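You operate a simulated robot arm through the tools that you are given. There is no shell and no other tool.

You are at the controls of a simulated two-armed robot. One attempt, no reset.

## Task
Wipe up the spill on the sideboard top with the napkin and put it back.
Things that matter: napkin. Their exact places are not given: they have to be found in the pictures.

The check looks at the end state, three seconds after you hand in, the way a careful person would. Anything else that was tipped, shoved, dropped, spilled or broken makes it a failure. Flat cloth is picked up by pressing the open fingertips on it (5 to 10 N) and closing them slowly along it; thin cloth reads only 2 to 8 mm in the jaws.

## Robot
Two 7-joint arms with four-finger grippers on one trunk, on a base that drives. Base frame: it is fixed to the floor where the robot stands at the start and does not move with it; the origin is under the middle of the robot, x ahead of it, y to its left, z up; the surface under the hand at the start is at about z = 800. Readings come in mm, degrees, newtons and seconds.
The left shoulder is at the start at [40, 181, 1130], the right one opposite. With the tool pointing down near the work surface each hand reaches from about 320 to 840 mm from the robot's upright axis, wherever it stands, measured 20 degrees to its own side. Places, roughly: napkin [500, -100, 800]. Payload 3.67 kg a hand.
The TCP of each hand is the grasp point between the finger pads, 28 mm short of the fingertips. In the tool frame z runs along the fingers and y along their closing line. The gripper opens to 112 mm. The gripper's body begins 73 mm behind the TCP.
Orientation is that of the tool frame in the base frame, as [roll, pitch, yaw] about the fixed x, y, z axes, in that order (R = Rz(yaw) Ry(pitch) Rx(roll)). With the fingers straight down and closing along the base's y, the tool's x points along the base's -x, its y along +y and its z along -z.

## Interface
- The arms move only by the tool arm_command. It takes "left_commands", "right_commands" or both (then of equal length, played together; a hand with none holds still); each is a list that holds one entry, the list of rows, each a list of 7 numbers: the shift along the base's x, y, z in mm, then the turn, a rotation vector about the base's x, y, z in degrees, then the gripper command, from -1 (shut) to 1 (fully open), values between in proportion. In form: [[[x, y, z, wx, wy, wz, fingers], ...]]. A call has 1 to 20 rows; each row is the pose to reach, as a shift and turn from the pose commanded when the call began. Rows are played at 5 a second. More than 50 mm and 8.6 degrees between two rows, or a gripper value outside its range, and nothing of the call is played. A pose out of reach is approached as far as the arm can. The call stops where the force on the tool passes 40 N (or 10 N more than at its start, if that is more) or the arm is blocked; 0.2 s more then pass. Each finger halts on what it meets, pressing with about 36 N; the grip force reading is that of the motor and also rises with nothing between the fingers. The clock runs only during rows and for 0.2 s after the last one: add rows that repeat a pose to give the fingers time. It gives the time, the measured TCP pose, the force on the tool (base axes), the opening and the grip force at its end, in the units of the frame above (readings bear some noise), with the torque about the TCP (base axes, N m) and any sound that the robot's microphone picked up, and new pictures: "views" is both (left out), scene, wrist or none (wrist: the cameras of the hands that moved).
- Cameras (640 x 400 px; columns grow to the right, rows downward): "scene" is now at [87.3, -41.2, 1342.3]; the picture's right is [-0.53, -0.85, 0.00], its down [-0.63, 0.39, -0.67] and it looks along [0.57, -0.36, -0.74] (base axes); focal length 248 px, centre (320, 200). "left" rides on the left gripper at [60, 18, -104] in its tool frame; the picture's right is [-0.29, 0.96, 0.00], its down [-0.80, -0.24, -0.55] and it looks along [-0.53, -0.16, 0.83] (tool axes); focal length 234 px, centre (320, 200). "right" rides on the right gripper at [60, -18, -104] in its tool frame; the picture's right is [0.29, 0.96, 0.00], its down [-0.80, 0.24, -0.55] and it looks along [-0.53, 0.16, 0.83] (tool axes); focal length 234 px, centre (320, 200).
- lift_body(by): slides the trunk up (or, below 0, down) by that many mm; the arms and the scene camera ride with it, the base frame stays. It gives what a move gives, with no picture.
- drive_base(legs): drives the robot by 1 to 6 legs, each [ahead, left, turn to the left] in mm, mm and degrees, along the robot's own axes; the way and the turn of a leg run together, so that a leg with both is an arc; at most 1500 mm and 180 degrees a leg. The arms and the cameras ride along, it lands a little off, and it stops where it bumps. It gives what a move gives, and a new picture of the scene camera.
- pan_tilt(pan, tilt): turns the head with the scene camera to pan (to the left, within 86 degrees either way) and tilt (down, from -29 to 69), counted from straight ahead of the robot. It gives what a move gives, and a new picture of the scene camera.
- pixel_to_xyz(camera, pixels): for up to 12 pixels [column, row] of the newest picture of that camera ("zoom" is the newest enlarged one), the place [x, y, z] in the base frame of the surface seen there, good to about 3 mm. It takes no simulated time.
- inspect(camera, box): a new picture of the part [left, top, right, bottom] of that camera's present view, enlarged. It takes no simulated time.
- close_job(): hands the job in; it is judged then, once.

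Leave the grippers open and the arms clear of the work at the hand-in unless told otherwise.

The tools are called after "Call:" by a JSON object that holds its "op" and its "data". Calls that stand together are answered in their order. arm_command: Moves the arms, as the interface text tells. Its arguments: {"type":"object","properties":{"left_commands":{"type":"array","items":{"type":"array","items":{"type":"array","items":{"type":"number"}}}},"right_commands":{"type":"array","items":{"type":"array","items":{"type":"array","items":{"type":"number"}}}},"views":{"type":"string","enum":["both","scene","wrist","none"]}},"required":[]} The other tools are called the same way: lift_body (by) slides the trunk up or down; drive_base (legs) drives the base; pan_tilt (pan, tilt) turns the head that bears the scene camera; pixel_to_xyz (camera, pixels) gives the place of the surface under pixels of a picture; inspect (camera, box) takes an enlarged picture of a part of a camera's view; close_job () hands the job in.

At the start:

```text
time: 0.0
left_tcp_pos: [506.3, -14.8, 1028.2]
left_tool_rot: [179.9, 0.0, 179.9]
left_force: [0.8, 0.3, -0.1]
left_moment: [0.0, 0.02, 0.02]
left_finger_gap: 112.0
left_grasp_force: 0.1
right_tcp_pos: [410.4, -569.9, 1065.4]
right_tool_rot: [179.9, -0.1, 180.0]
right_force: [0.3, 0.4, 0.1]
right_moment: [-0.04, -0.03, 0.02]
right_finger_gap: 112.1
right_grasp_force: 0.1
trunk travel left (down, up): [-250.0, 264.0]
robot x, y, heading: [4.2, -4.6, -0.3]
head pan, tilt: [-32.1, 47.7]
```

scene: 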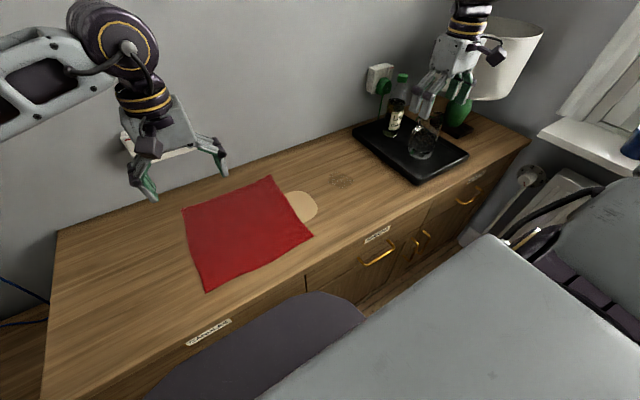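
right: 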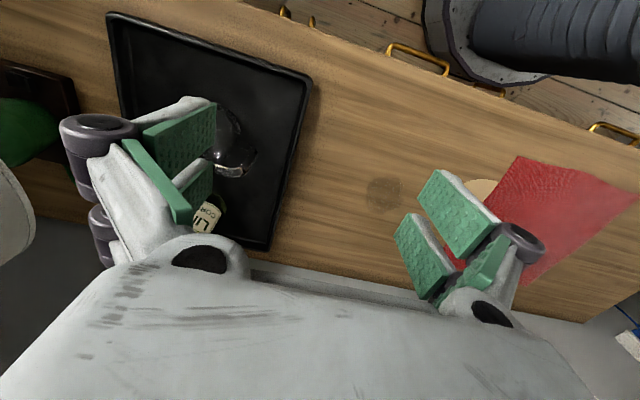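
left: 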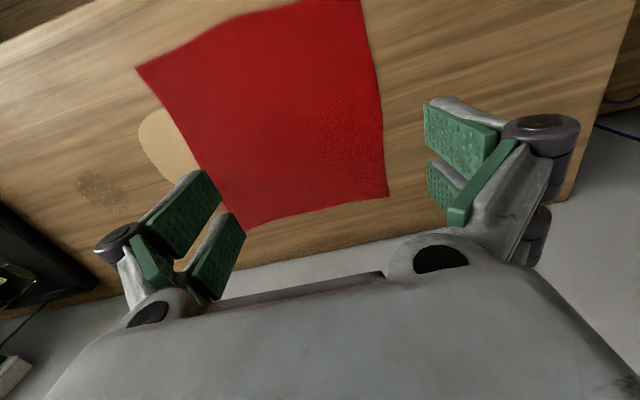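

I see a red napkin around (245,230) in the scene. A pale round patch sticks out from its right edge at (300,205), and there is a darker speckled mark at (341,181). I'll enlarge these to tell which one is the spill.

Call:
{"op": "inspect", "data": {"camera": "scene", "box": [260, 150, 400, 238]}}

Call:
{"op": "inspect", "data": {"camera": "left", "box": [40, 80, 240, 220]}}

Call:
{"op": "inspect", "data": {"camera": "scene", "box": [150, 150, 350, 300]}}

Call:
{"op": "pixel_to_xyz", "data": {"camera": "scene", "pixels": [[182, 210], [271, 177], [312, 236], [206, 290], [245, 230], [300, 205], [316, 207], [341, 181], [329, 179], [353, 181], [341, 175], [341, 188]]}}

```text
4.55 times, centred on (330, 194) of scene
```

zoom: 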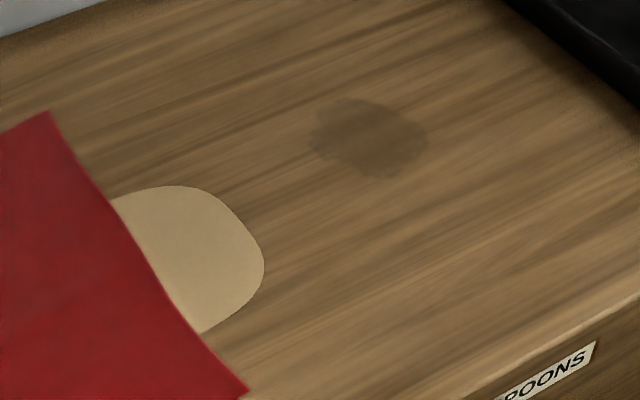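

```text
2.86 times, centred on (140, 150) of left
```

zoom: 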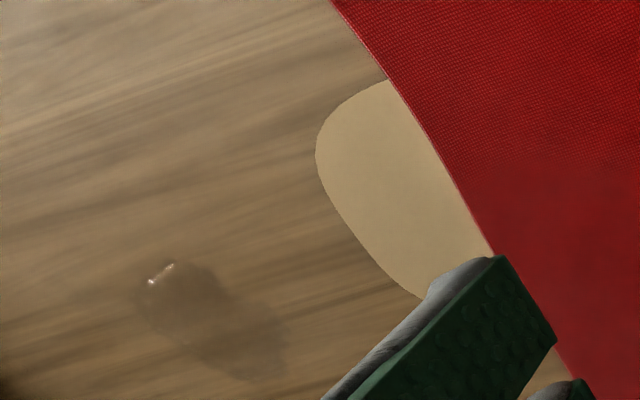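

```text
2.67 times, centred on (250, 225) of scene
```

zoom: 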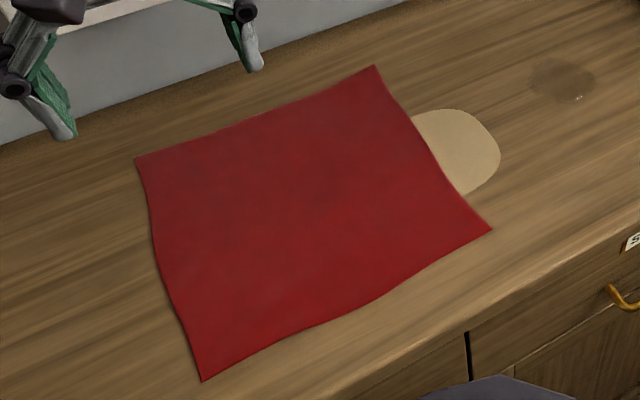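

```text
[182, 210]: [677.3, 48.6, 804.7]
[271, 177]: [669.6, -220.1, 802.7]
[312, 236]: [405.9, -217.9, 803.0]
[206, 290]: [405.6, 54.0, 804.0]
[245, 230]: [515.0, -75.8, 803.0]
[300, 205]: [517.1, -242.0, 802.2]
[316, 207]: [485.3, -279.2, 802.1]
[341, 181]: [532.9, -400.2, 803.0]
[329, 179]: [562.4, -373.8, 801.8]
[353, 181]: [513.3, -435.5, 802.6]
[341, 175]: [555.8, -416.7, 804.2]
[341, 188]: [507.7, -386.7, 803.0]
```

The speckled mark at scene (341,181) is dark and has a glint, so it looks wet and is probably the spill, at about [533,-402]. The pale patch beside the napkin is matt. Next I'll measure the outline of the spill, the pale patch, and the tray, bottle and glass nearby.

Call:
{"op": "inspect", "data": {"camera": "scene", "box": [340, 60, 540, 190]}}

Call:
{"op": "pixel_to_xyz", "data": {"camera": "scene", "pixels": [[353, 130], [413, 183], [468, 156], [386, 120], [403, 76], [394, 115], [424, 130], [421, 155], [288, 193], [303, 222], [318, 208], [400, 203]]}}

Call:
{"op": "inspect", "data": {"camera": "scene", "box": [316, 164, 366, 200]}}

Call:
{"op": "pixel_to_xyz", "data": {"camera": "zoom", "pixels": [[150, 200], [490, 200], [320, 100], [320, 300], [200, 120], [440, 280], [200, 280], [440, 120]]}}

```text
3.08 times, centred on (440, 125) of scene
```

zoom: 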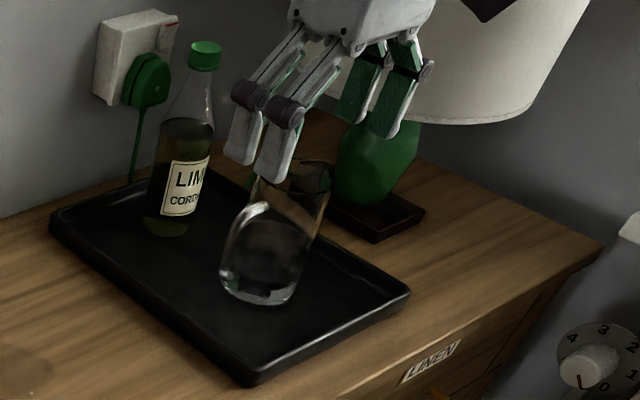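

```text
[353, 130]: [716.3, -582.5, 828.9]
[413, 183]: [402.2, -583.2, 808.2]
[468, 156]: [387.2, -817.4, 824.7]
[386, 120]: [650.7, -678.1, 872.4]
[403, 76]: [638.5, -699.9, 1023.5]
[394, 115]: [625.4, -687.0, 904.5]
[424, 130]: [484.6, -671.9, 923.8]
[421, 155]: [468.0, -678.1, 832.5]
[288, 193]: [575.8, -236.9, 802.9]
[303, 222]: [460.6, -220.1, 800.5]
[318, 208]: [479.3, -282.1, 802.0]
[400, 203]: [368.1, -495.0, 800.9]
```

```text
11.11 times, centred on (341, 182) of scene
```

zoom: 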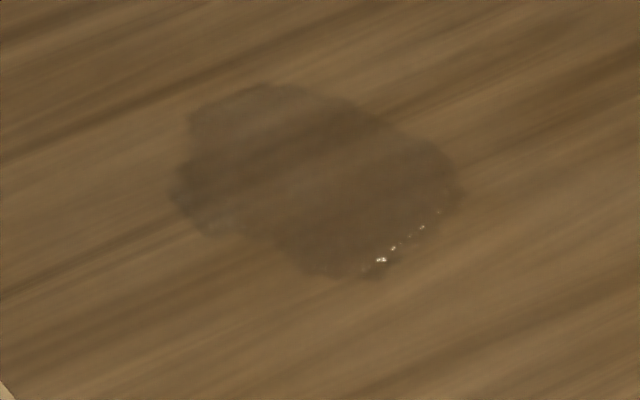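

```text
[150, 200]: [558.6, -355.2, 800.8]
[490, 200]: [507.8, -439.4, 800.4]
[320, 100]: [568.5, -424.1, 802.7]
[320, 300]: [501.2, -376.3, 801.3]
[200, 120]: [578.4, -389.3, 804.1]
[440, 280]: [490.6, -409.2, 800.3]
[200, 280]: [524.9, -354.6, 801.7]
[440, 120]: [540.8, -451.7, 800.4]
```

Measured so far:
- **Spill:** centred near [535,-403], about 80 mm across.
- **Tray:** its left edge is at y≈-583.
- **Napkin:** a square about 270 mm wide, centred near [540,-84].
- **Pale disc:** about 115 mm across, half under the napkin's right edge.

I need to know whether the disc is a loose thing. I'll move the right hand from over the tray to above that area for a close look.

Call:
{"op": "arm_command", "data": {"right_commands": [[[0, 40, 0, 0, 0, 0, 1], [0, 80, 0, 0, 0, 0, 1], [0, 120, 0, 0, 0, 0, 1], [0, 160, 0, 0, 0, 0, 1], [10, 200, -20, 0, 0, 0, 1], [20, 230, -60, 0, 0, 0, 1], [30, 250, -100, 0, 0, 0, 1], [40, 260, -140, 0, 0, 0, 1], [40, 260, -140, 0, 0, 0, 1]]], "views": "both"}}

```text
refused: row 6 steps farther than a row can; nothing moved
```

That call was refused because one row stepped 51 mm. I'll send the same path with smaller steps.

Call:
{"op": "arm_command", "data": {"right_commands": [[[0, 40, 0, 0, 0, 0, 1], [0, 80, 0, 0, 0, 0, 1], [0, 120, 0, 0, 0, 0, 1], [0, 160, 0, 0, 0, 0, 1], [10, 195, -20, 0, 0, 0, 1], [20, 225, -50, 0, 0, 0, 1], [30, 245, -80, 0, 0, 0, 1], [40, 260, -110, 0, 0, 0, 1], [40, 260, -140, 0, 0, 0, 1], [40, 260, -140, 0, 0, 0, 1]]], "views": "both"}}

```text
time: 2.2
left_tcp_pos: [506.4, -15.0, 1028.4]
left_tool_rot: [-180.0, 0.0, -179.9]
left_force: [-0.8, 0.2, -0.3]
left_moment: [0.0, -0.02, -0.02]
left_finger_gap: 112.1
left_grasp_force: 0.0
right_tcp_pos: [449.9, -444.6, 915.7]
right_tool_rot: [174.3, 0.8, -176.7]
right_force: [-0.7, 1.4, 0.3]
right_moment: [-0.02, -0.04, -0.03]
right_finger_gap: 112.1
right_grasp_force: 0.1
right hand out of reach, approached as far as the arm can: row 2, 3, 4, 5, 6, 7, 8, 9, 10
trunk travel left (down, up): [-250.0, 264.0]
robot x, y, heading: [4.0, 2.3, -0.2]
head pan, tilt: [-32.1, 47.7]
```

scene: 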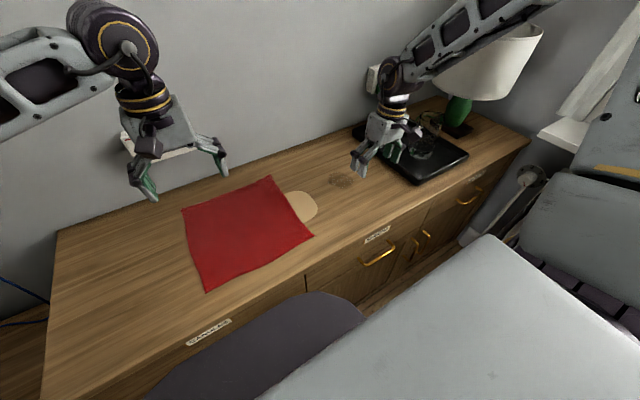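
right: 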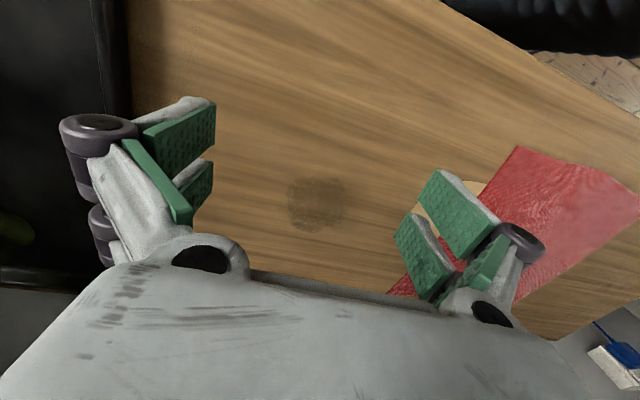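

The right hand stopped at [450,-445,916], short of where I sent it; the reading says it is out of reach. I'll turn the head right to see how that arm and its elbow lie relative to the lamp.

Call:
{"op": "pan_tilt", "data": {"pan": -70, "tilt": 15}}

```text
time: 3.2
left_tcp_pos: [505.7, -14.7, 1027.4]
left_tool_rot: [-179.9, -0.1, 180.0]
left_force: [0.8, 0.3, 0.7]
left_moment: [0.0, 0.02, 0.04]
left_finger_gap: 112.0
left_grasp_force: 0.0
right_tcp_pos: [450.5, -444.7, 916.1]
right_tool_rot: [174.2, 0.7, -176.5]
right_force: [0.0, -0.4, -0.4]
right_moment: [-0.02, 0.03, -0.02]
right_finger_gap: 112.0
right_grasp_force: 0.1
trunk travel left (down, up): [-250.0, 264.0]
robot x, y, heading: [0.4, -3.4, 0.0]
head pan, tilt: [-70.0, 15.0]
```

scene: 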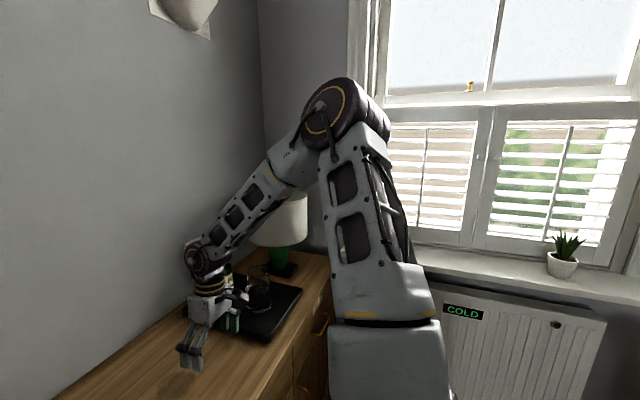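

The right elbow is high and swung out to the right, clear of the lamp. The stop looks like a wrist or shoulder limit at this tool yaw. I'll turn the tool about the vertical in steps to see whether that frees up reach to the left.

Call:
{"op": "arm_command", "data": {"right_commands": [[[0, 0, 0, 0, 0, 8, 1], [0, 0, 0, 0, 0, 16, 1], [0, 0, 0, 0, 0, 24, 1], [0, 0, 0, 0, 0, 32, 1], [0, 0, 0, 0, 0, 40, 1], [0, 0, 0, 0, 0, 40, 1]]], "views": "both"}}

```text
time: 4.6
left_tcp_pos: [506.4, -15.6, 1028.0]
left_tool_rot: [179.9, 0.1, 180.0]
left_force: [0.6, 0.3, 0.5]
left_moment: [0.0, 0.01, -0.03]
left_finger_gap: 112.0
left_grasp_force: 0.0
right_tcp_pos: [457.0, -443.0, 910.8]
right_tool_rot: [174.1, 0.6, -136.5]
right_force: [-0.1, -0.2, 0.5]
right_moment: [0.02, -0.02, 0.02]
right_finger_gap: 112.0
right_grasp_force: 0.1
trunk travel left (down, up): [-250.0, 264.0]
robot x, y, heading: [-2.3, -1.0, -0.2]
head pan, tilt: [-70.0, 15.0]
```

scene: 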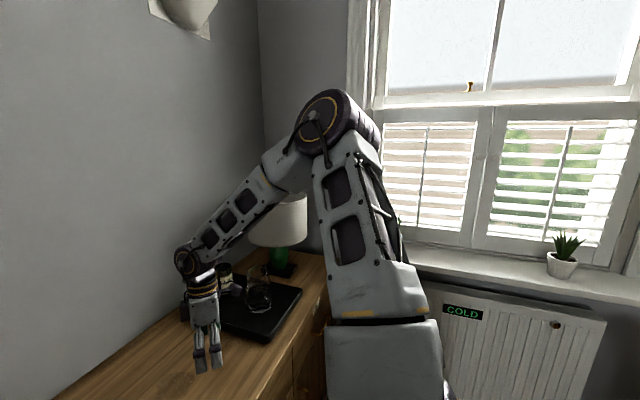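
right: 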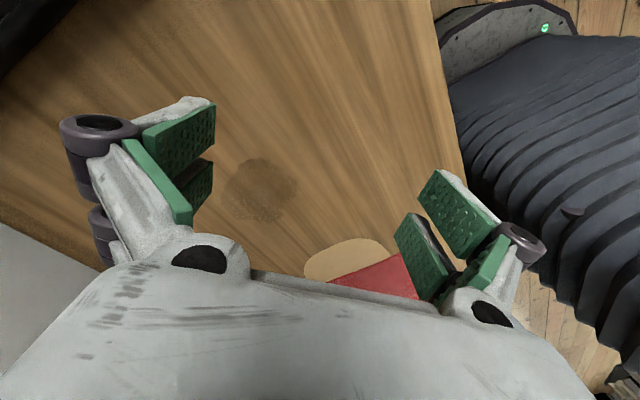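

The yaw turn worked: it is now -136°, and the hand stayed at [457,-443,911]. So each call starts from the pose actually reached. Next I'll try moving in +y from here.

Call:
{"op": "arm_command", "data": {"right_commands": [[[0, 30, 0, 0, 0, 0, 1], [0, 60, 0, 0, 0, 0, 1], [0, 90, 0, 0, 0, 0, 1], [0, 120, 0, 0, 0, 0, 1], [0, 120, 0, 0, 0, 0, 1]]], "views": "wrist"}}

```text
time: 5.8
left_tcp_pos: [505.5, -14.9, 1028.2]
left_tool_rot: [179.9, 0.0, 180.0]
left_force: [-0.2, -0.2, 0.3]
left_moment: [0.01, 0.01, 0.02]
left_finger_gap: 111.9
left_grasp_force: 0.1
right_tcp_pos: [458.6, -323.5, 911.0]
right_tool_rot: [174.2, 0.7, -136.7]
right_force: [0.1, 0.5, 0.0]
right_moment: [0.01, -0.03, 0.04]
right_finger_gap: 112.1
right_grasp_force: 0.0
trunk travel left (down, up): [-250.0, 264.0]
robot x, y, heading: [-1.5, -0.2, -0.0]
head pan, tilt: [-70.0, 15.0]
```

right: 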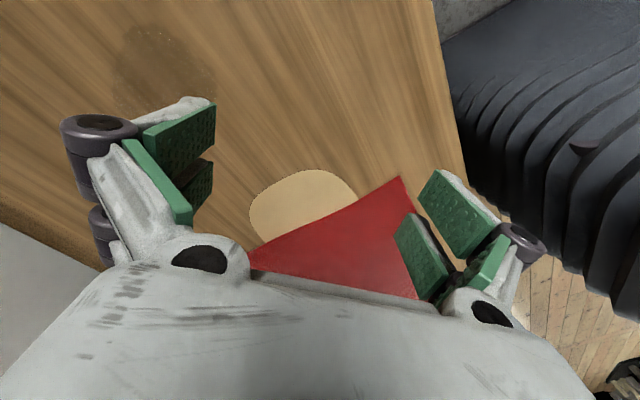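

With the yaw turned, the right hand now reaches y=-323 with no trouble. I'll enlarge the pale disc in the right wrist picture, around (300,205), and measure a few points on and beside it.

Call:
{"op": "inspect", "data": {"camera": "right", "box": [220, 150, 420, 275]}}

Call:
{"op": "pixel_to_xyz", "data": {"camera": "right", "pixels": [[300, 195], [270, 190], [345, 185], [235, 170], [370, 165], [275, 225], [252, 215], [250, 205], [400, 178], [310, 172], [355, 195], [310, 165]]}}

```text
3.20 times, centred on (320, 212) of right
```

zoom: 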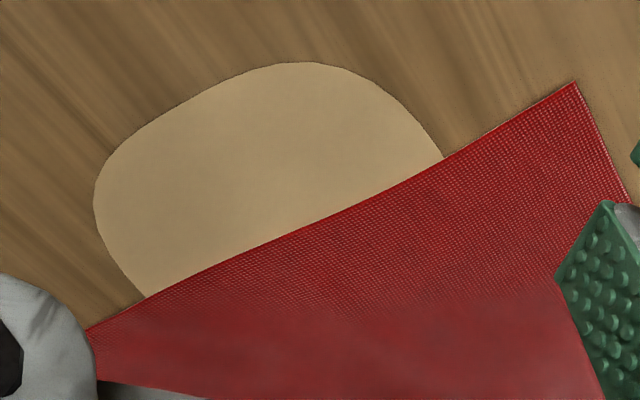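

```text
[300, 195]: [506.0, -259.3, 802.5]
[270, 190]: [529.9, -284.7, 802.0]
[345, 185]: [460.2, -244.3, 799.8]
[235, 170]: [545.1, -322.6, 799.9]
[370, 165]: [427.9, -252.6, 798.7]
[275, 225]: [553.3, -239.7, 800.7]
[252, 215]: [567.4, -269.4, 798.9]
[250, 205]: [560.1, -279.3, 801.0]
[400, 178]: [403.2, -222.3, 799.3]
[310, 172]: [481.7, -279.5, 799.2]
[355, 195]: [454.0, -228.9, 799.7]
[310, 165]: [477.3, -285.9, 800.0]
```

Call:
{"op": "pixel_to_xyz", "data": {"camera": "right", "pixels": [[300, 190], [290, 200], [280, 195], [310, 200], [320, 190], [285, 210], [265, 210], [330, 200], [275, 200], [295, 185], [305, 180], [335, 185]]}}

Call:
{"op": "pixel_to_xyz", "data": {"camera": "right", "pixels": [[300, 150], [290, 140], [280, 160], [310, 130], [330, 150], [350, 140], [265, 165], [340, 120], [240, 150], [295, 110], [370, 150], [390, 140]]}}

Call:
{"op": "inspect", "data": {"camera": "right", "box": [245, 160, 305, 200]}}

```text
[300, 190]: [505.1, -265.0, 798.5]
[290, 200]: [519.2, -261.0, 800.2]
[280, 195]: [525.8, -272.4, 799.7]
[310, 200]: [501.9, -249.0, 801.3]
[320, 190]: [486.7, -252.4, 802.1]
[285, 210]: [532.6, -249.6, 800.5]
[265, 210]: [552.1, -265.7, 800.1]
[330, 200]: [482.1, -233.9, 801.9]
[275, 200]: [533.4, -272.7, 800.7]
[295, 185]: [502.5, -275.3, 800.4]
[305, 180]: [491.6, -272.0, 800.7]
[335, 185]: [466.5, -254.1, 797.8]
```

```text
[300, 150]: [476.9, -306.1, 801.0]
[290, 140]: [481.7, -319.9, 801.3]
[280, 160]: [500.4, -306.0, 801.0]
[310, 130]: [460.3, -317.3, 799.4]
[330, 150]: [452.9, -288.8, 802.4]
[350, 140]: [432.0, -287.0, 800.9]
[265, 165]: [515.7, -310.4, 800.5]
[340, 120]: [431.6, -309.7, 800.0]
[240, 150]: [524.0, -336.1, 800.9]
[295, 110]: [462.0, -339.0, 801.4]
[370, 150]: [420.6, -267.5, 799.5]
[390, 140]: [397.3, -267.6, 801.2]
```

```text
10.00 times, centred on (275, 180) of right
```

zoom: 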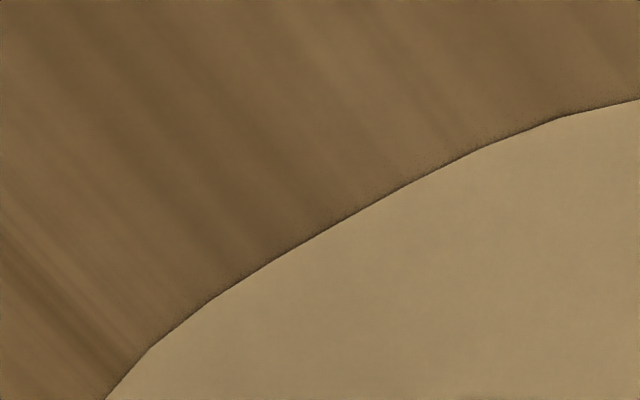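

The disc reads about 800.4 and the bare wood about 800.8, so it looks like a flush mark rather than something with thickness. I'll measure its outline to work out its full shape under the napkin.

Call:
{"op": "pixel_to_xyz", "data": {"camera": "right", "pixels": [[265, 241], [250, 222], [250, 212], [253, 203], [261, 194], [271, 187], [282, 180], [296, 173], [311, 169], [332, 173], [348, 184], [357, 198]]}}

```text
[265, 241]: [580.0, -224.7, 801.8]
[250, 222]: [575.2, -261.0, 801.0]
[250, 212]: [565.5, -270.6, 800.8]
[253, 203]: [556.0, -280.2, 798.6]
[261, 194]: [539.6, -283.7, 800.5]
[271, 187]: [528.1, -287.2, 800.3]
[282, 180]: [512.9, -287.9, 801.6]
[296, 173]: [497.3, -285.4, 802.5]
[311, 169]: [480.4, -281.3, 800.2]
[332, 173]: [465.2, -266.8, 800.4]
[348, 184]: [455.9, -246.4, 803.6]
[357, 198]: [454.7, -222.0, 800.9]
```

The outline fits a circle of radius about 63 mm centred near [517,-225], half hidden under the napkin. It looks like a flat mark. I'll leave it alone and avoid pressing on it.

My plan is to press the right fingertips on the cloth beside the disc, slide the napkin flat over the spill, rub there, and then slide it back. First I'll move the left hand aside and straighten the right tool, which has a roll error of about 6 degrees.

Call:
{"op": "arm_command", "data": {"left_commands": [[[-10, 40, 5, 0, 0, 0, 1], [-20, 80, 10, 0, 0, 0, 1], [-30, 120, 15, 0, 0, 0, 1], [-40, 160, 20, 0, 0, 0, 1], [-50, 200, 20, 0, 0, 0, 1], [-60, 240, 20, 0, 0, 0, 1], [-60, 240, 20, 0, 0, 0, 1]]], "right_commands": [[[0, 0, 0, -4.7, -3.5, 0, 1], [0, 0, 0, -4.7, -3.5, 0, 1], [0, 0, 0, -4.7, -3.5, 0, 1], [0, 0, 0, -4.7, -3.5, 0, 1], [0, 0, 0, -4.7, -3.5, 0, 1], [0, 0, 0, -4.7, -3.5, 0, 1], [0, 0, 0, -4.7, -3.5, 0, 1]]], "views": "none"}}

Call:
{"op": "pan_tilt", "data": {"pan": -30, "tilt": 47}}

```text
time: 7.4
left_tcp_pos: [446.1, 222.0, 1048.8]
left_tool_rot: [-180.0, 0.1, -179.9]
left_force: [0.4, -0.9, -0.4]
left_moment: [0.03, 0.01, -0.01]
left_finger_gap: 111.8
left_grasp_force: 0.0
right_tcp_pos: [459.0, -324.2, 910.0]
right_tool_rot: [179.9, 0.0, -136.5]
right_force: [0.2, 0.2, 0.4]
right_moment: [0.03, 0.04, 0.0]
right_finger_gap: 111.9
right_grasp_force: 0.0
trunk travel left (down, up): [-250.0, 264.0]
robot x, y, heading: [1.4, 0.5, 0.2]
head pan, tilt: [-70.0, 15.0]
```

```text
time: 8.5
left_tcp_pos: [446.3, 222.7, 1048.5]
left_tool_rot: [180.0, -0.1, -180.0]
left_force: [-0.2, 0.0, -0.1]
left_moment: [0.01, 0.03, 0.02]
left_finger_gap: 112.2
left_grasp_force: 0.0
right_tcp_pos: [456.9, -323.1, 910.1]
right_tool_rot: [-179.9, 0.0, -136.5]
right_force: [0.7, 0.7, -0.5]
right_moment: [-0.02, -0.01, 0.0]
right_finger_gap: 112.2
right_grasp_force: 0.0
trunk travel left (down, up): [-250.0, 264.0]
robot x, y, heading: [2.3, 2.0, -0.2]
head pan, tilt: [-30.0, 47.0]
```

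scene: 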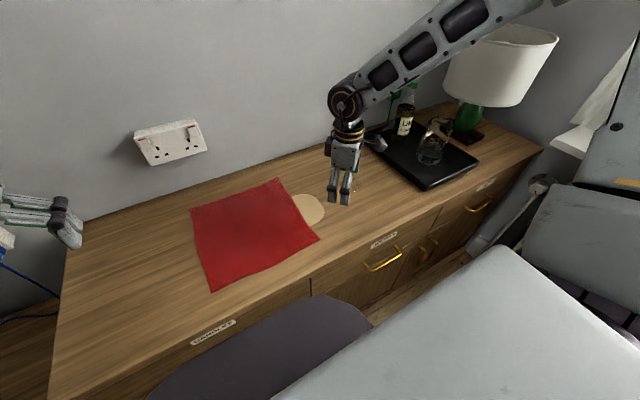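

The view is clear now. This picture will be my reference for the napkin's home, with corners near (190,209), (279,178), (319,239) and (212,291). I'll measure those, the wall line, the sideboard's front edge and the socket.

Call:
{"op": "pixel_to_xyz", "data": {"camera": "scene", "pixels": [[191, 210], [278, 179], [318, 239], [213, 290], [255, 230], [250, 150], [250, 167], [170, 140], [200, 150], [260, 265], [300, 290], [298, 207]]}}

Call:
{"op": "inspect", "data": {"camera": "scene", "box": [170, 160, 350, 300]}}

```text
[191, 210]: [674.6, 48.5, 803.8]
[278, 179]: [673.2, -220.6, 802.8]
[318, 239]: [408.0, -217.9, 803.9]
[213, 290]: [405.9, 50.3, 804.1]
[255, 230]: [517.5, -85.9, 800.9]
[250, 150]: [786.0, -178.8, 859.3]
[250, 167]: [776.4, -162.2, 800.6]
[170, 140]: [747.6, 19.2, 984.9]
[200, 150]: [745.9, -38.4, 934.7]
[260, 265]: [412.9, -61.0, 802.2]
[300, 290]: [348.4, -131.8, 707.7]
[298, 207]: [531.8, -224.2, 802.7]
```

```text
2.86 times, centred on (260, 230) of scene
```

zoom: 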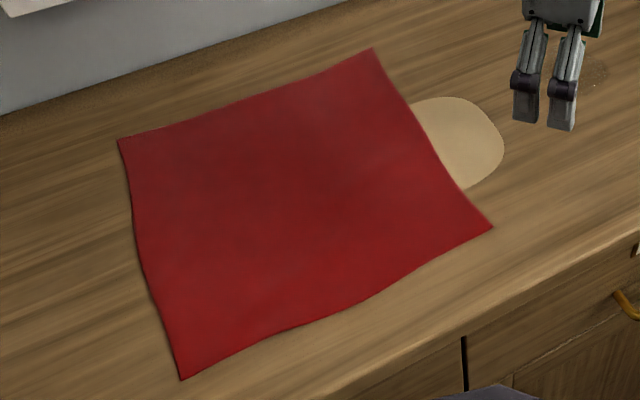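

Napkin corners are [674,48], [673,-220], [407,-218] and [406,52], so its home centre is about [540,-84]. The wall is at x≈780. I'll move the right hand above [625,-180], which is on the cloth near its leading edge but clear of the disc. The tool will turn so the fingers line up along x, with the gap partly closed to about 50 mm.

Call:
{"op": "arm_command", "data": {"right_commands": [[[21, 18, -5, 0, 0, 6, 0.8], [42, 36, -10, 0, 0, 12, 0.6], [63, 54, -15, 0, 0, 18, 0.4], [84, 72, -20, 0, 0, 24, 0.2], [105, 90, -25, 0, 0, 30, 0.0], [126, 108, -30, 0, 0, 36, -0.1], [147, 126, -35, 0, 0, 42, -0.107], [168, 143, -40, 0, 0, 46.5, -0.107], [168, 143, -40, 0, 0, 46.5, -0.107]]], "views": "both"}}

```text
time: 10.5
left_tcp_pos: [445.9, 223.5, 1050.7]
left_tool_rot: [-180.0, 0.0, -179.9]
left_force: [0.6, 0.2, -0.2]
left_moment: [0.0, 0.03, -0.03]
left_finger_gap: 112.0
left_grasp_force: 0.0
right_tcp_pos: [619.0, -186.9, 873.2]
right_tool_rot: [-179.9, 0.0, -90.0]
right_force: [-0.6, 0.4, 0.8]
right_moment: [-0.03, -0.01, -0.03]
right_finger_gap: 50.5
right_grasp_force: 0.0
right hand out of reach, approached as far as the arm can: row 8, 9
trunk travel left (down, up): [-250.0, 264.0]
robot x, y, heading: [1.9, -2.1, -0.1]
head pan, tilt: [-30.0, 47.0]
```

scene: 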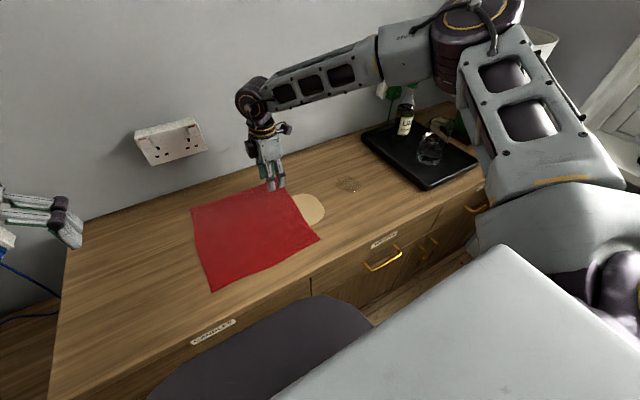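
right: 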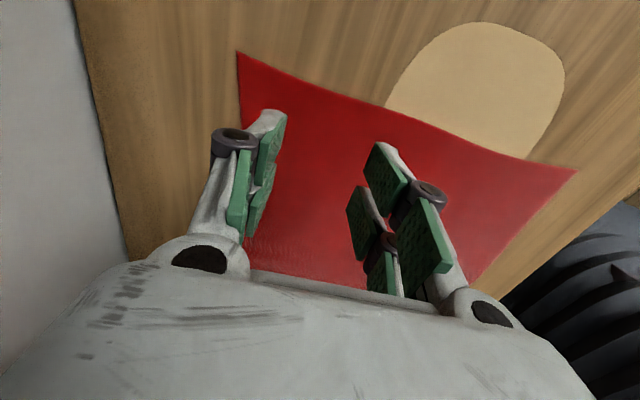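

The hand is at [619,-187,873], slightly short of the target but over the cloth and clear of the disc. Contact should come at about TCP z=831, so I'll go down to about 838 first and then in finer steps.

Call:
{"op": "arm_command", "data": {"right_commands": [[[0, 0, -15, 0, 0, 0, -0.107], [0, 0, -30, 0, 0, 0, -0.107], [0, 0, -35, 0, 0, 0, -0.107], [0, 0, -35, 0, 0, 0, -0.107]]], "views": "wrist"}}

```text
time: 11.5
left_tcp_pos: [446.8, 224.4, 1048.0]
left_tool_rot: [-180.0, 0.0, -180.0]
left_force: [-0.1, 0.4, 0.2]
left_moment: [-0.01, -0.02, -0.03]
left_finger_gap: 111.9
left_grasp_force: 0.0
right_tcp_pos: [609.6, -192.8, 847.2]
right_tool_rot: [-180.0, 0.0, -90.0]
right_force: [-0.8, 0.9, 0.9]
right_moment: [-0.01, 0.0, 0.0]
right_finger_gap: 50.4
right_grasp_force: 0.0
right hand out of reach, approached as far as the arm can: row 1, 2, 3, 4
trunk travel left (down, up): [-250.0, 264.0]
robot x, y, heading: [-1.0, 1.0, 0.1]
head pan, tilt: [-30.0, 47.0]
```

right: 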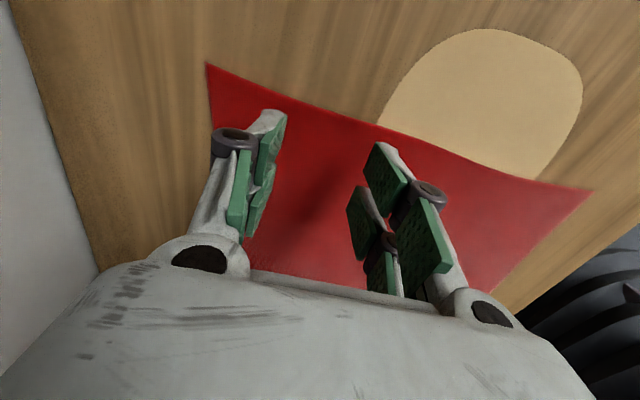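

It is still at a reach limit at yaw -90, now at [610,-193,847]. I'll turn the tool back some of the way and command the same spot slightly higher, to see which yaw frees the arm.

Call:
{"op": "arm_command", "data": {"right_commands": [[[0, 0, 5, 0, 0, -8, -0.107], [0, 0, 5, 0, 0, -16, -0.107], [0, 0, 5, 0, 0, -24, -0.107], [5, 5, 5, 0, 0, -24, -0.107], [15, 15, 5, 0, 0, -24, -0.107], [15, 15, -5, 0, 0, -24, -0.107], [15, 15, -5, 0, 0, -24, -0.107]]], "views": "none"}}

```text
time: 13.1
left_tcp_pos: [446.3, 223.7, 1049.2]
left_tool_rot: [-180.0, 0.0, -179.9]
left_force: [0.0, -0.1, -0.5]
left_moment: [0.01, 0.01, 0.04]
left_finger_gap: 111.9
left_grasp_force: 0.1
right_tcp_pos: [611.9, -190.7, 853.4]
right_tool_rot: [179.9, 0.1, -114.0]
right_force: [0.2, 0.2, -1.3]
right_moment: [-0.01, 0.01, 0.01]
right_finger_gap: 50.3
right_grasp_force: 0.1
right hand out of reach, approached as far as the arm can: row 4, 5, 6, 7
trunk travel left (down, up): [-250.0, 264.0]
robot x, y, heading: [0.7, 1.5, 0.1]
head pan, tilt: [-30.0, 47.0]
```

Turning the yaw back made no difference, so the limit is on position rather than wrist roll. I'll back off in x and then try +y, to learn the shape of the limit while staying well above the cloth.

Call:
{"op": "arm_command", "data": {"right_commands": [[[-20, 0, 10, 0, 0, 0, -0.107], [-50, 0, 15, 0, 0, 0, -0.107], [-80, 0, 15, 0, 0, 0, -0.107], [-80, 30, 15, 0, 0, 0, -0.107], [-80, 60, 15, 0, 0, 0, -0.107], [-80, 90, 15, 0, 0, 0, -0.107], [-80, 120, 15, 0, 0, 0, -0.107], [-80, 120, 15, 0, 0, 0, -0.107]]], "views": "scene"}}

```text
time: 14.9
left_tcp_pos: [446.0, 222.1, 1048.9]
left_tool_rot: [180.0, 0.0, -180.0]
left_force: [-0.2, -0.5, -0.1]
left_moment: [-0.02, 0.02, 0.0]
left_finger_gap: 112.2
left_grasp_force: 0.1
right_tcp_pos: [547.4, -122.5, 880.4]
right_tool_rot: [179.7, 0.1, -113.7]
right_force: [-0.3, -0.9, 0.4]
right_moment: [0.0, 0.0, 0.04]
right_finger_gap: 50.4
right_grasp_force: 0.1
right hand out of reach, approached as far as the arm can: row 6, 7, 8
trunk travel left (down, up): [-250.0, 264.0]
robot x, y, heading: [0.2, 5.1, 0.1]
head pan, tilt: [-30.0, 47.0]
```

scene: 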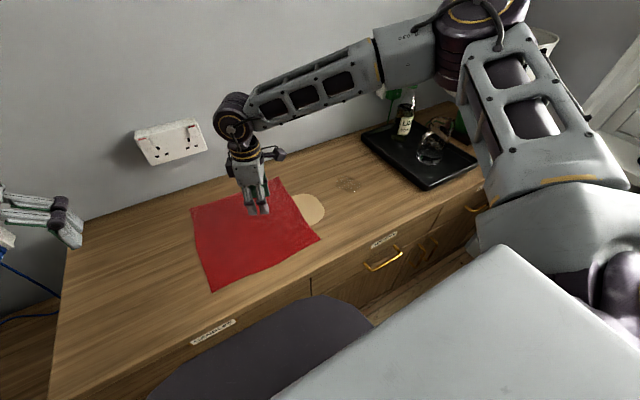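

The limit lies at about y=-120 for x=547 and y=-193 for x=610, so the right arm can't swing further left from where the robot stands. Driving the base about 100 mm left should put the whole job inside the right hand's zone. I'll look left first to check there's room.

Call:
{"op": "pan_tilt", "data": {"pan": 50, "tilt": 35}}

```text
time: 16.4
left_tcp_pos: [446.7, 224.0, 1049.2]
left_tool_rot: [-180.0, -0.1, 180.0]
left_force: [-0.6, 0.4, 0.2]
left_moment: [0.02, -0.02, 0.0]
left_finger_gap: 112.2
left_grasp_force: 0.0
right_tcp_pos: [548.4, -121.4, 880.1]
right_tool_rot: [179.8, 0.1, -113.7]
right_force: [0.2, -0.1, -0.4]
right_moment: [0.01, 0.0, 0.0]
right_finger_gap: 50.8
right_grasp_force: 0.1
trunk travel left (down, up): [-250.0, 264.0]
robot x, y, heading: [0.3, -0.4, 0.0]
head pan, tilt: [50.0, 35.0]
```

scene: 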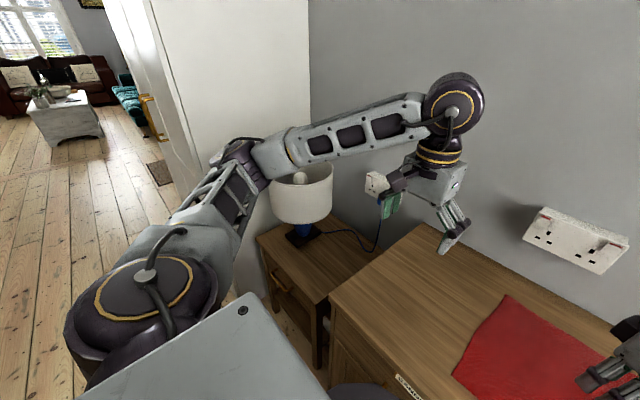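

Call:
{"op": "pixel_to_xyz", "data": {"camera": "scene", "pixels": [[240, 150], [260, 145], [300, 190], [325, 190], [300, 165], [250, 80], [200, 130], [165, 140], [300, 250], [370, 185], [440, 70], [460, 200]]}}

```text
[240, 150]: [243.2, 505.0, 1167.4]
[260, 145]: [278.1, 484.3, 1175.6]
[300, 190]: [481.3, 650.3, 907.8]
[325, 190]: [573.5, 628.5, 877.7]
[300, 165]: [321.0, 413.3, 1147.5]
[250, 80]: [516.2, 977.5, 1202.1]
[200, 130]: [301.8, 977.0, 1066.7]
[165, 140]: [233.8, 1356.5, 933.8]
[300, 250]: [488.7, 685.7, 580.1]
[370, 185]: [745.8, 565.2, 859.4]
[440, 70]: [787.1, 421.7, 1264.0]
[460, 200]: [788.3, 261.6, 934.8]
```

There is room. The left elbow is at about [243,505,1167], the side-table lamp is lower and further away, and the cupboard is at y≈977. I'll drive 100 mm straight left with the right hand raised over the cloth at z=880.

Call:
{"op": "drive_base", "data": {"legs": [[0, 100, 0]]}}

Call:
{"op": "pan_tilt", "data": {"pan": -35, "tilt": 47}}

```text
time: 17.6
left_tcp_pos: [447.4, 324.1, 1049.3]
left_tool_rot: [-179.9, -0.1, 180.0]
left_force: [0.8, 0.7, -0.4]
left_moment: [-0.03, 0.01, -0.02]
left_finger_gap: 111.8
left_grasp_force: 0.1
right_tcp_pos: [548.2, -20.6, 881.0]
right_tool_rot: [179.6, 0.1, -113.8]
right_force: [-0.8, 0.0, 0.7]
right_moment: [-0.04, 0.01, 0.03]
right_finger_gap: 50.4
right_grasp_force: 0.0
trunk travel left (down, up): [-250.0, 264.0]
robot x, y, heading: [-1.7, 99.9, -0.2]
head pan, tilt: [50.0, 35.0]
```

scene: 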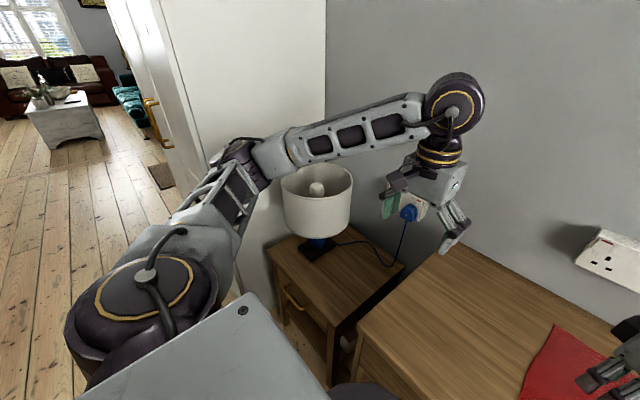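

```text
time: 19.2
left_tcp_pos: [447.4, 322.3, 1049.2]
left_tool_rot: [-180.0, 0.0, 179.9]
left_force: [-0.4, 0.4, -0.2]
left_moment: [0.01, 0.0, -0.01]
left_finger_gap: 112.0
left_grasp_force: 0.0
right_tcp_pos: [548.4, -22.4, 879.8]
right_tool_rot: [179.7, 0.1, -113.7]
right_force: [-0.1, -0.9, 0.5]
right_moment: [0.02, 0.0, -0.02]
right_finger_gap: 50.2
right_grasp_force: 0.0
trunk travel left (down, up): [-250.0, 264.0]
robot x, y, heading: [-3.0, 98.7, -0.2]
head pan, tilt: [-35.0, 47.0]
```

scene: 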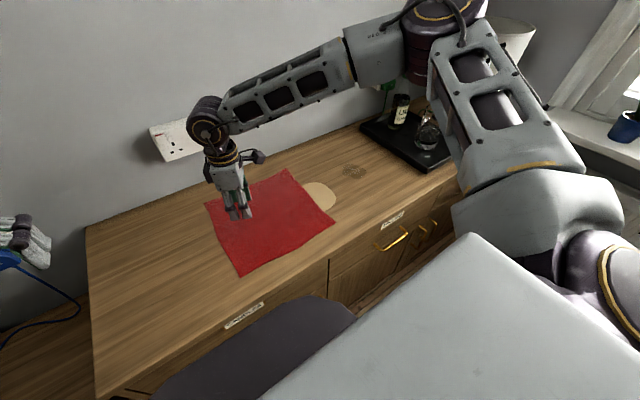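

The drive landed well. Now I'll bring the right hand to [625,-165,870] with yaw -90. That puts both fingertips at x≈590–660, behind the disc, and about 50 mm inside the napkin's leading edge.

Call:
{"op": "arm_command", "data": {"right_commands": [[[15, -29, -2, 0, 0, 5, -0.18], [31, -58, -4, 0, 0, 10, -0.18], [46, -86, -6, 0, 0, 15, -0.18], [62, -115, -8, 0, 0, 20, -0.18], [77, -143, -10, 0, 0, 23.7, -0.18], [77, -143, -25, 0, 0, 23.7, -0.18], [77, -143, -36, 0, 0, 23.7, -0.18], [77, -143, -36, 0, 0, 23.7, -0.18]]], "views": "both"}}

```text
time: 21.0
left_tcp_pos: [447.1, 322.6, 1049.2]
left_tool_rot: [-180.0, 0.0, 179.9]
left_force: [0.0, -0.1, -0.4]
left_moment: [0.0, -0.03, 0.0]
left_finger_gap: 112.3
left_grasp_force: 0.0
right_tcp_pos: [625.6, -166.1, 843.2]
right_tool_rot: [179.7, 0.1, -90.1]
right_force: [-0.4, -0.1, -0.7]
right_moment: [0.0, 0.01, 0.02]
right_finger_gap: 45.4
right_grasp_force: 0.0
trunk travel left (down, up): [-250.0, 264.0]
robot x, y, heading: [2.2, 96.4, 0.0]
head pan, tilt: [-35.0, 47.0]
```

scene: 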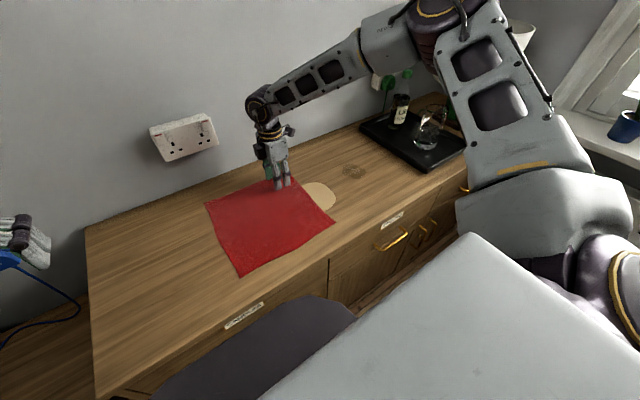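
right: 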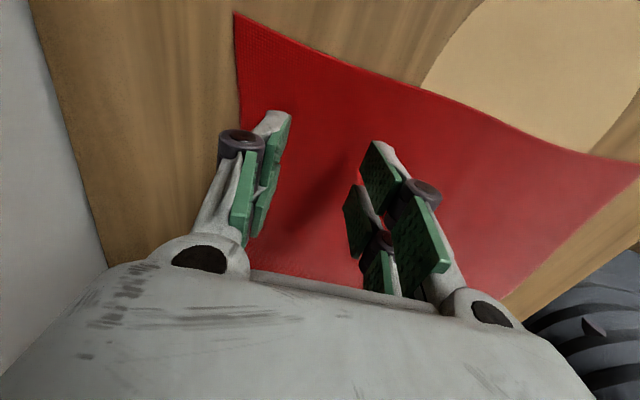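

Both fingertips are over the cloth, behind the disc. I'll lower slowly toward contact, first to about z=834, and watch the force.

Call:
{"op": "arm_command", "data": {"right_commands": [[[0, 0, -4, 0, 0, 0, -0.18], [0, 0, -7, 0, 0, 0, -0.18], [0, 0, -9, 0, 0, 0, -0.18], [0, 0, -9, 0, 0, 0, -0.18]]], "views": "none"}}

```text
time: 22.0
left_tcp_pos: [447.5, 322.5, 1050.1]
left_tool_rot: [180.0, 0.0, 179.9]
left_force: [-0.3, -0.9, -0.5]
left_moment: [0.03, -0.01, 0.02]
left_finger_gap: 112.1
left_grasp_force: 0.1
right_tcp_pos: [625.0, -166.4, 834.0]
right_tool_rot: [179.8, 0.0, -90.0]
right_force: [-0.3, 0.5, 0.3]
right_moment: [0.01, 0.01, 0.0]
right_finger_gap: 45.8
right_grasp_force: 0.1
trunk travel left (down, up): [-250.0, 264.0]
robot x, y, heading: [1.2, 96.3, -0.0]
head pan, tilt: [-35.0, 47.0]
```

No contact yet at z=834. I'll go on in 1 mm steps.

Call:
{"op": "arm_command", "data": {"right_commands": [[[0, 0, -1, 0, 0, 0, -0.18], [0, 0, -2, 0, 0, 0, -0.18], [0, 0, -3, 0, 0, 0, -0.18], [0, 0, -4, 0, 0, 0, -0.18], [0, 0, -4, 0, 0, 0, -0.18]]], "views": "none"}}

```text
time: 23.2
left_tcp_pos: [447.7, 322.7, 1049.1]
left_tool_rot: [-179.9, 0.0, 179.9]
left_force: [-0.4, -0.2, -0.3]
left_moment: [0.01, 0.01, 0.01]
left_finger_gap: 112.1
left_grasp_force: 0.1
right_tcp_pos: [624.6, -166.3, 832.5]
right_tool_rot: [179.7, 0.1, -90.2]
right_force: [0.3, -0.4, 0.0]
right_moment: [-0.01, -0.01, -0.01]
right_finger_gap: 45.9
right_grasp_force: 0.0
trunk travel left (down, up): [-250.0, 264.0]
robot x, y, heading: [0.0, 101.7, -0.1]
head pan, tilt: [-35.0, 47.0]
```

Call:
{"op": "arm_command", "data": {"right_commands": [[[0, 0, -1, 0, 0, 0, -0.18], [0, 0, -2, 0, 0, 0, -0.18], [0, 0, -2, 0, 0, 0, -0.18]]], "views": "none"}}

```text
time: 24.0
left_tcp_pos: [445.8, 322.1, 1049.9]
left_tool_rot: [179.9, 0.0, 179.9]
left_force: [0.4, 0.4, 0.3]
left_moment: [-0.01, -0.01, -0.01]
left_finger_gap: 112.0
left_grasp_force: 0.0
right_tcp_pos: [625.6, -165.9, 828.0]
right_tool_rot: [179.6, 0.1, -90.1]
right_force: [0.7, 0.2, 0.1]
right_moment: [0.01, 0.01, 0.0]
right_finger_gap: 46.1
right_grasp_force: 0.0
trunk travel left (down, up): [-250.0, 264.0]
robot x, y, heading: [-1.5, 95.7, -0.2]
head pan, tilt: [-35.0, 47.0]
```

Still no force at 828. I'll take two more 1 mm steps.

Call:
{"op": "arm_command", "data": {"right_commands": [[[0, 0, -1, 0, 0, 0, -0.18], [0, 0, -2, 0, 0, 0, -0.18], [0, 0, -2, 0, 0, 0, -0.18]]], "views": "none"}}

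```text
time: 24.8
left_tcp_pos: [446.6, 321.8, 1049.9]
left_tool_rot: [179.9, 0.0, 179.9]
left_force: [0.2, 1.6, 0.9]
left_moment: [0.03, -0.06, 0.04]
left_finger_gap: 112.0
left_grasp_force: 0.1
right_tcp_pos: [624.4, -165.4, 828.0]
right_tool_rot: [179.8, 0.1, -90.1]
right_force: [-0.9, -0.9, 7.3]
right_moment: [-0.04, -0.18, -0.02]
right_finger_gap: 46.0
right_grasp_force: 0.1
trunk travel left (down, up): [-250.0, 264.0]
robot x, y, heading: [0.5, 99.3, 0.1]
head pan, tilt: [-35.0, 47.0]
```

Contact: 7.3 N down at z=828, which is the pressure I want. Next I'll slide 20 mm in -y as a test of whether the cloth follows the fingertips.

Call:
{"op": "arm_command", "data": {"right_commands": [[[0, -4, 0, 0, 0, 0, -0.18], [0, -8, 0, 0, 0, 0, -0.18], [0, -12, 0, 0, 0, 0, -0.18], [0, -16, 0, 0, 0, 0, -0.18], [0, -20, 0, 0, 0, 0, -0.18]]], "views": "both"}}

```text
time: 26.0
left_tcp_pos: [445.6, 321.5, 1050.5]
left_tool_rot: [-179.9, 0.0, 179.8]
left_force: [0.8, 0.2, 0.6]
left_moment: [0.0, -0.02, 0.0]
left_finger_gap: 111.9
left_grasp_force: 0.1
right_tcp_pos: [625.8, -185.0, 828.1]
right_tool_rot: [179.8, 0.1, -90.1]
right_force: [-0.6, 2.8, 9.4]
right_moment: [0.01, -0.29, 0.06]
right_finger_gap: 46.8
right_grasp_force: 0.6
trunk travel left (down, up): [-250.0, 264.0]
robot x, y, heading: [-3.3, 97.9, -0.1]
head pan, tilt: [-35.0, 47.0]
```

scene: 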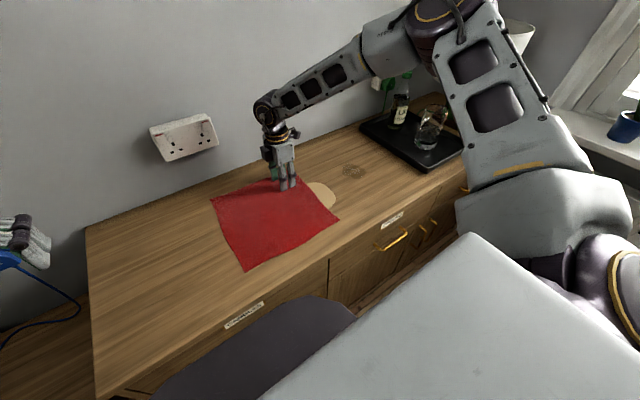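
right: 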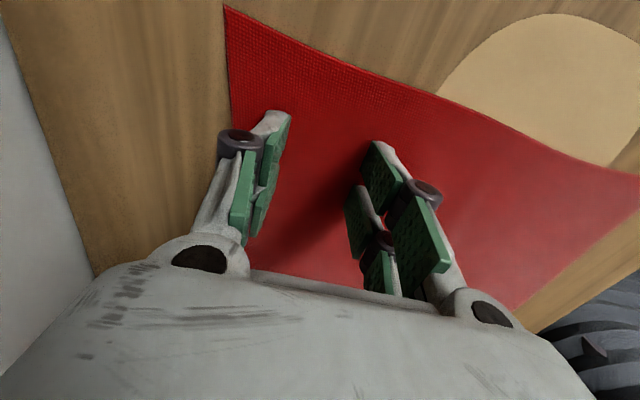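

The cloth follows the fingers without wrinkling. In the scene the left corner moved from (206,204) to (211,200) and the right corner from (335,222) to (340,217). Pressure is 9.4 N. I'll slide on another 140 mm toward the spill, then check.

Call:
{"op": "arm_command", "data": {"right_commands": [[[0, -8, 0, 0, 0, 0, -0.18], [0, -16, 0, 0, 0, 0, -0.18], [0, -24, 0, 0, 0, 0, -0.18], [0, -32, 0, 0, 0, 0, -0.18], [0, -40, 0, 0, 0, 0, -0.18], [0, -48, 0, 0, 0, 0, -0.18], [0, -56, 0, 0, 0, 0, -0.18], [0, -64, 0, 0, 0, 0, -0.18], [0, -72, 0, 0, 0, 0, -0.18], [0, -80, 0, 0, 0, 0, -0.18], [0, -88, 0, 0, 0, 0, -0.18], [0, -96, 0, 0, 0, 0, -0.18], [0, -104, 0, 0, 0, 0, -0.18], [0, -112, 0, 0, 0, 0, -0.18], [0, -120, 0, 0, 0, 0, -0.18], [0, -128, 0, 0, 0, 0, -0.18], [0, -136, 0, 0, 0, 0, -0.18], [0, -140, 0, 0, 0, 0, -0.18]]], "views": "both"}}

```text
time: 29.8
left_tcp_pos: [446.6, 322.0, 1048.6]
left_tool_rot: [-180.0, 0.0, 180.0]
left_force: [0.7, 0.4, -0.4]
left_moment: [0.0, -0.02, 0.01]
left_finger_gap: 112.1
left_grasp_force: 0.1
right_tcp_pos: [624.5, -325.9, 828.1]
right_tool_rot: [179.8, 0.1, -90.1]
right_force: [0.4, 0.9, 9.2]
right_moment: [0.02, -0.29, 0.05]
right_finger_gap: 46.6
right_grasp_force: 0.1
trunk travel left (down, up): [-250.0, 264.0]
robot x, y, heading: [1.4, 98.6, -0.4]
head pan, tilt: [-35.0, 47.0]
```

scene: 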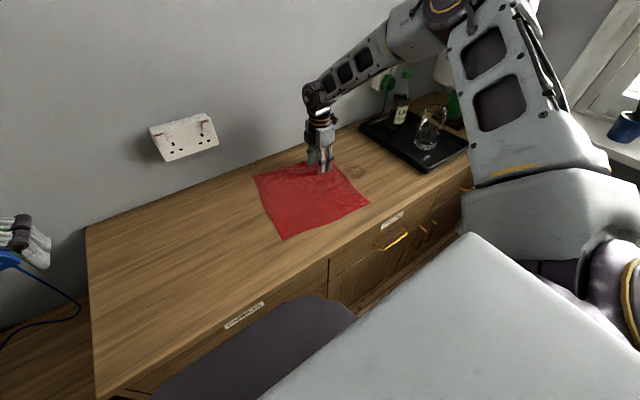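
right: 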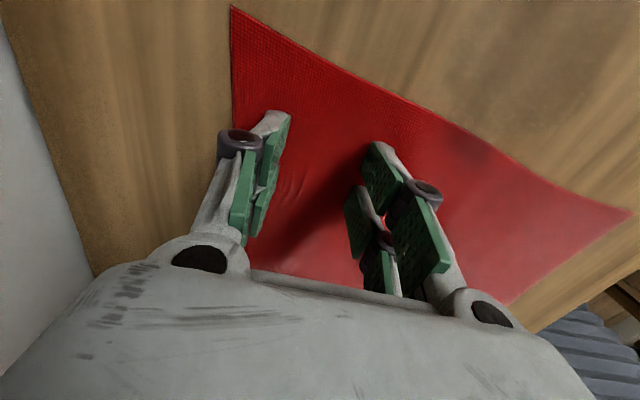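

The napkin keeps following flat, and its leading edge is now at about y=-375. I'll slide another 85 mm so it covers the spill completely and stays well short of the tray.

Call:
{"op": "arm_command", "data": {"right_commands": [[[0, -8, 0, 0, 0, 0, -0.18], [0, -16, 0, 0, 0, 0, -0.18], [0, -24, 0, 0, 0, 0, -0.18], [0, -32, 0, 0, 0, 0, -0.18], [0, -40, 0, 0, 0, 0, -0.18], [0, -48, 0, 0, 0, 0, -0.18], [0, -56, 0, 0, 0, 0, -0.18], [0, -64, 0, 0, 0, 0, -0.18], [0, -72, 0, 0, 0, 0, -0.18], [0, -80, 0, 0, 0, 0, -0.18], [0, -85, 0, 0, 0, 0, -0.18], [0, -85, 0, 0, 0, 0, -0.18]]], "views": "both"}}

```text
time: 32.4
left_tcp_pos: [445.8, 322.3, 1049.4]
left_tool_rot: [180.0, 0.1, -180.0]
left_force: [0.4, -0.1, -0.5]
left_moment: [-0.03, 0.01, -0.02]
left_finger_gap: 112.0
left_grasp_force: 0.1
right_tcp_pos: [625.4, -410.9, 827.8]
right_tool_rot: [179.7, 0.2, -90.2]
right_force: [-0.5, 2.1, 6.7]
right_moment: [-0.02, -0.24, 0.04]
right_finger_gap: 46.5
right_grasp_force: 0.7
trunk travel left (down, up): [-250.0, 264.0]
robot x, y, heading: [-0.5, 96.1, -0.2]
head pan, tilt: [-35.0, 47.0]
```

scene: 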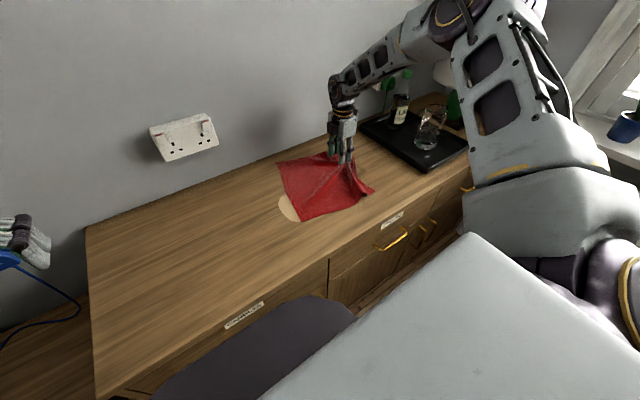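
right: 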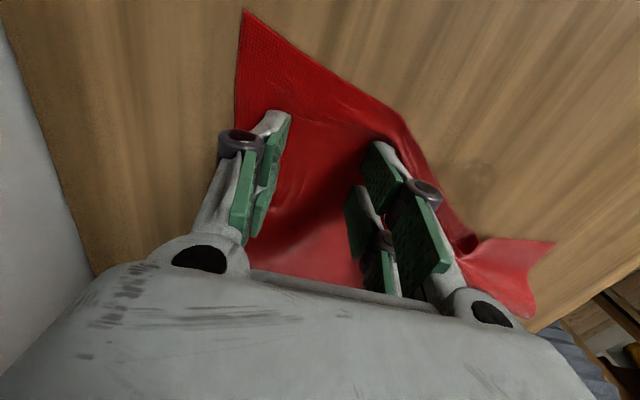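

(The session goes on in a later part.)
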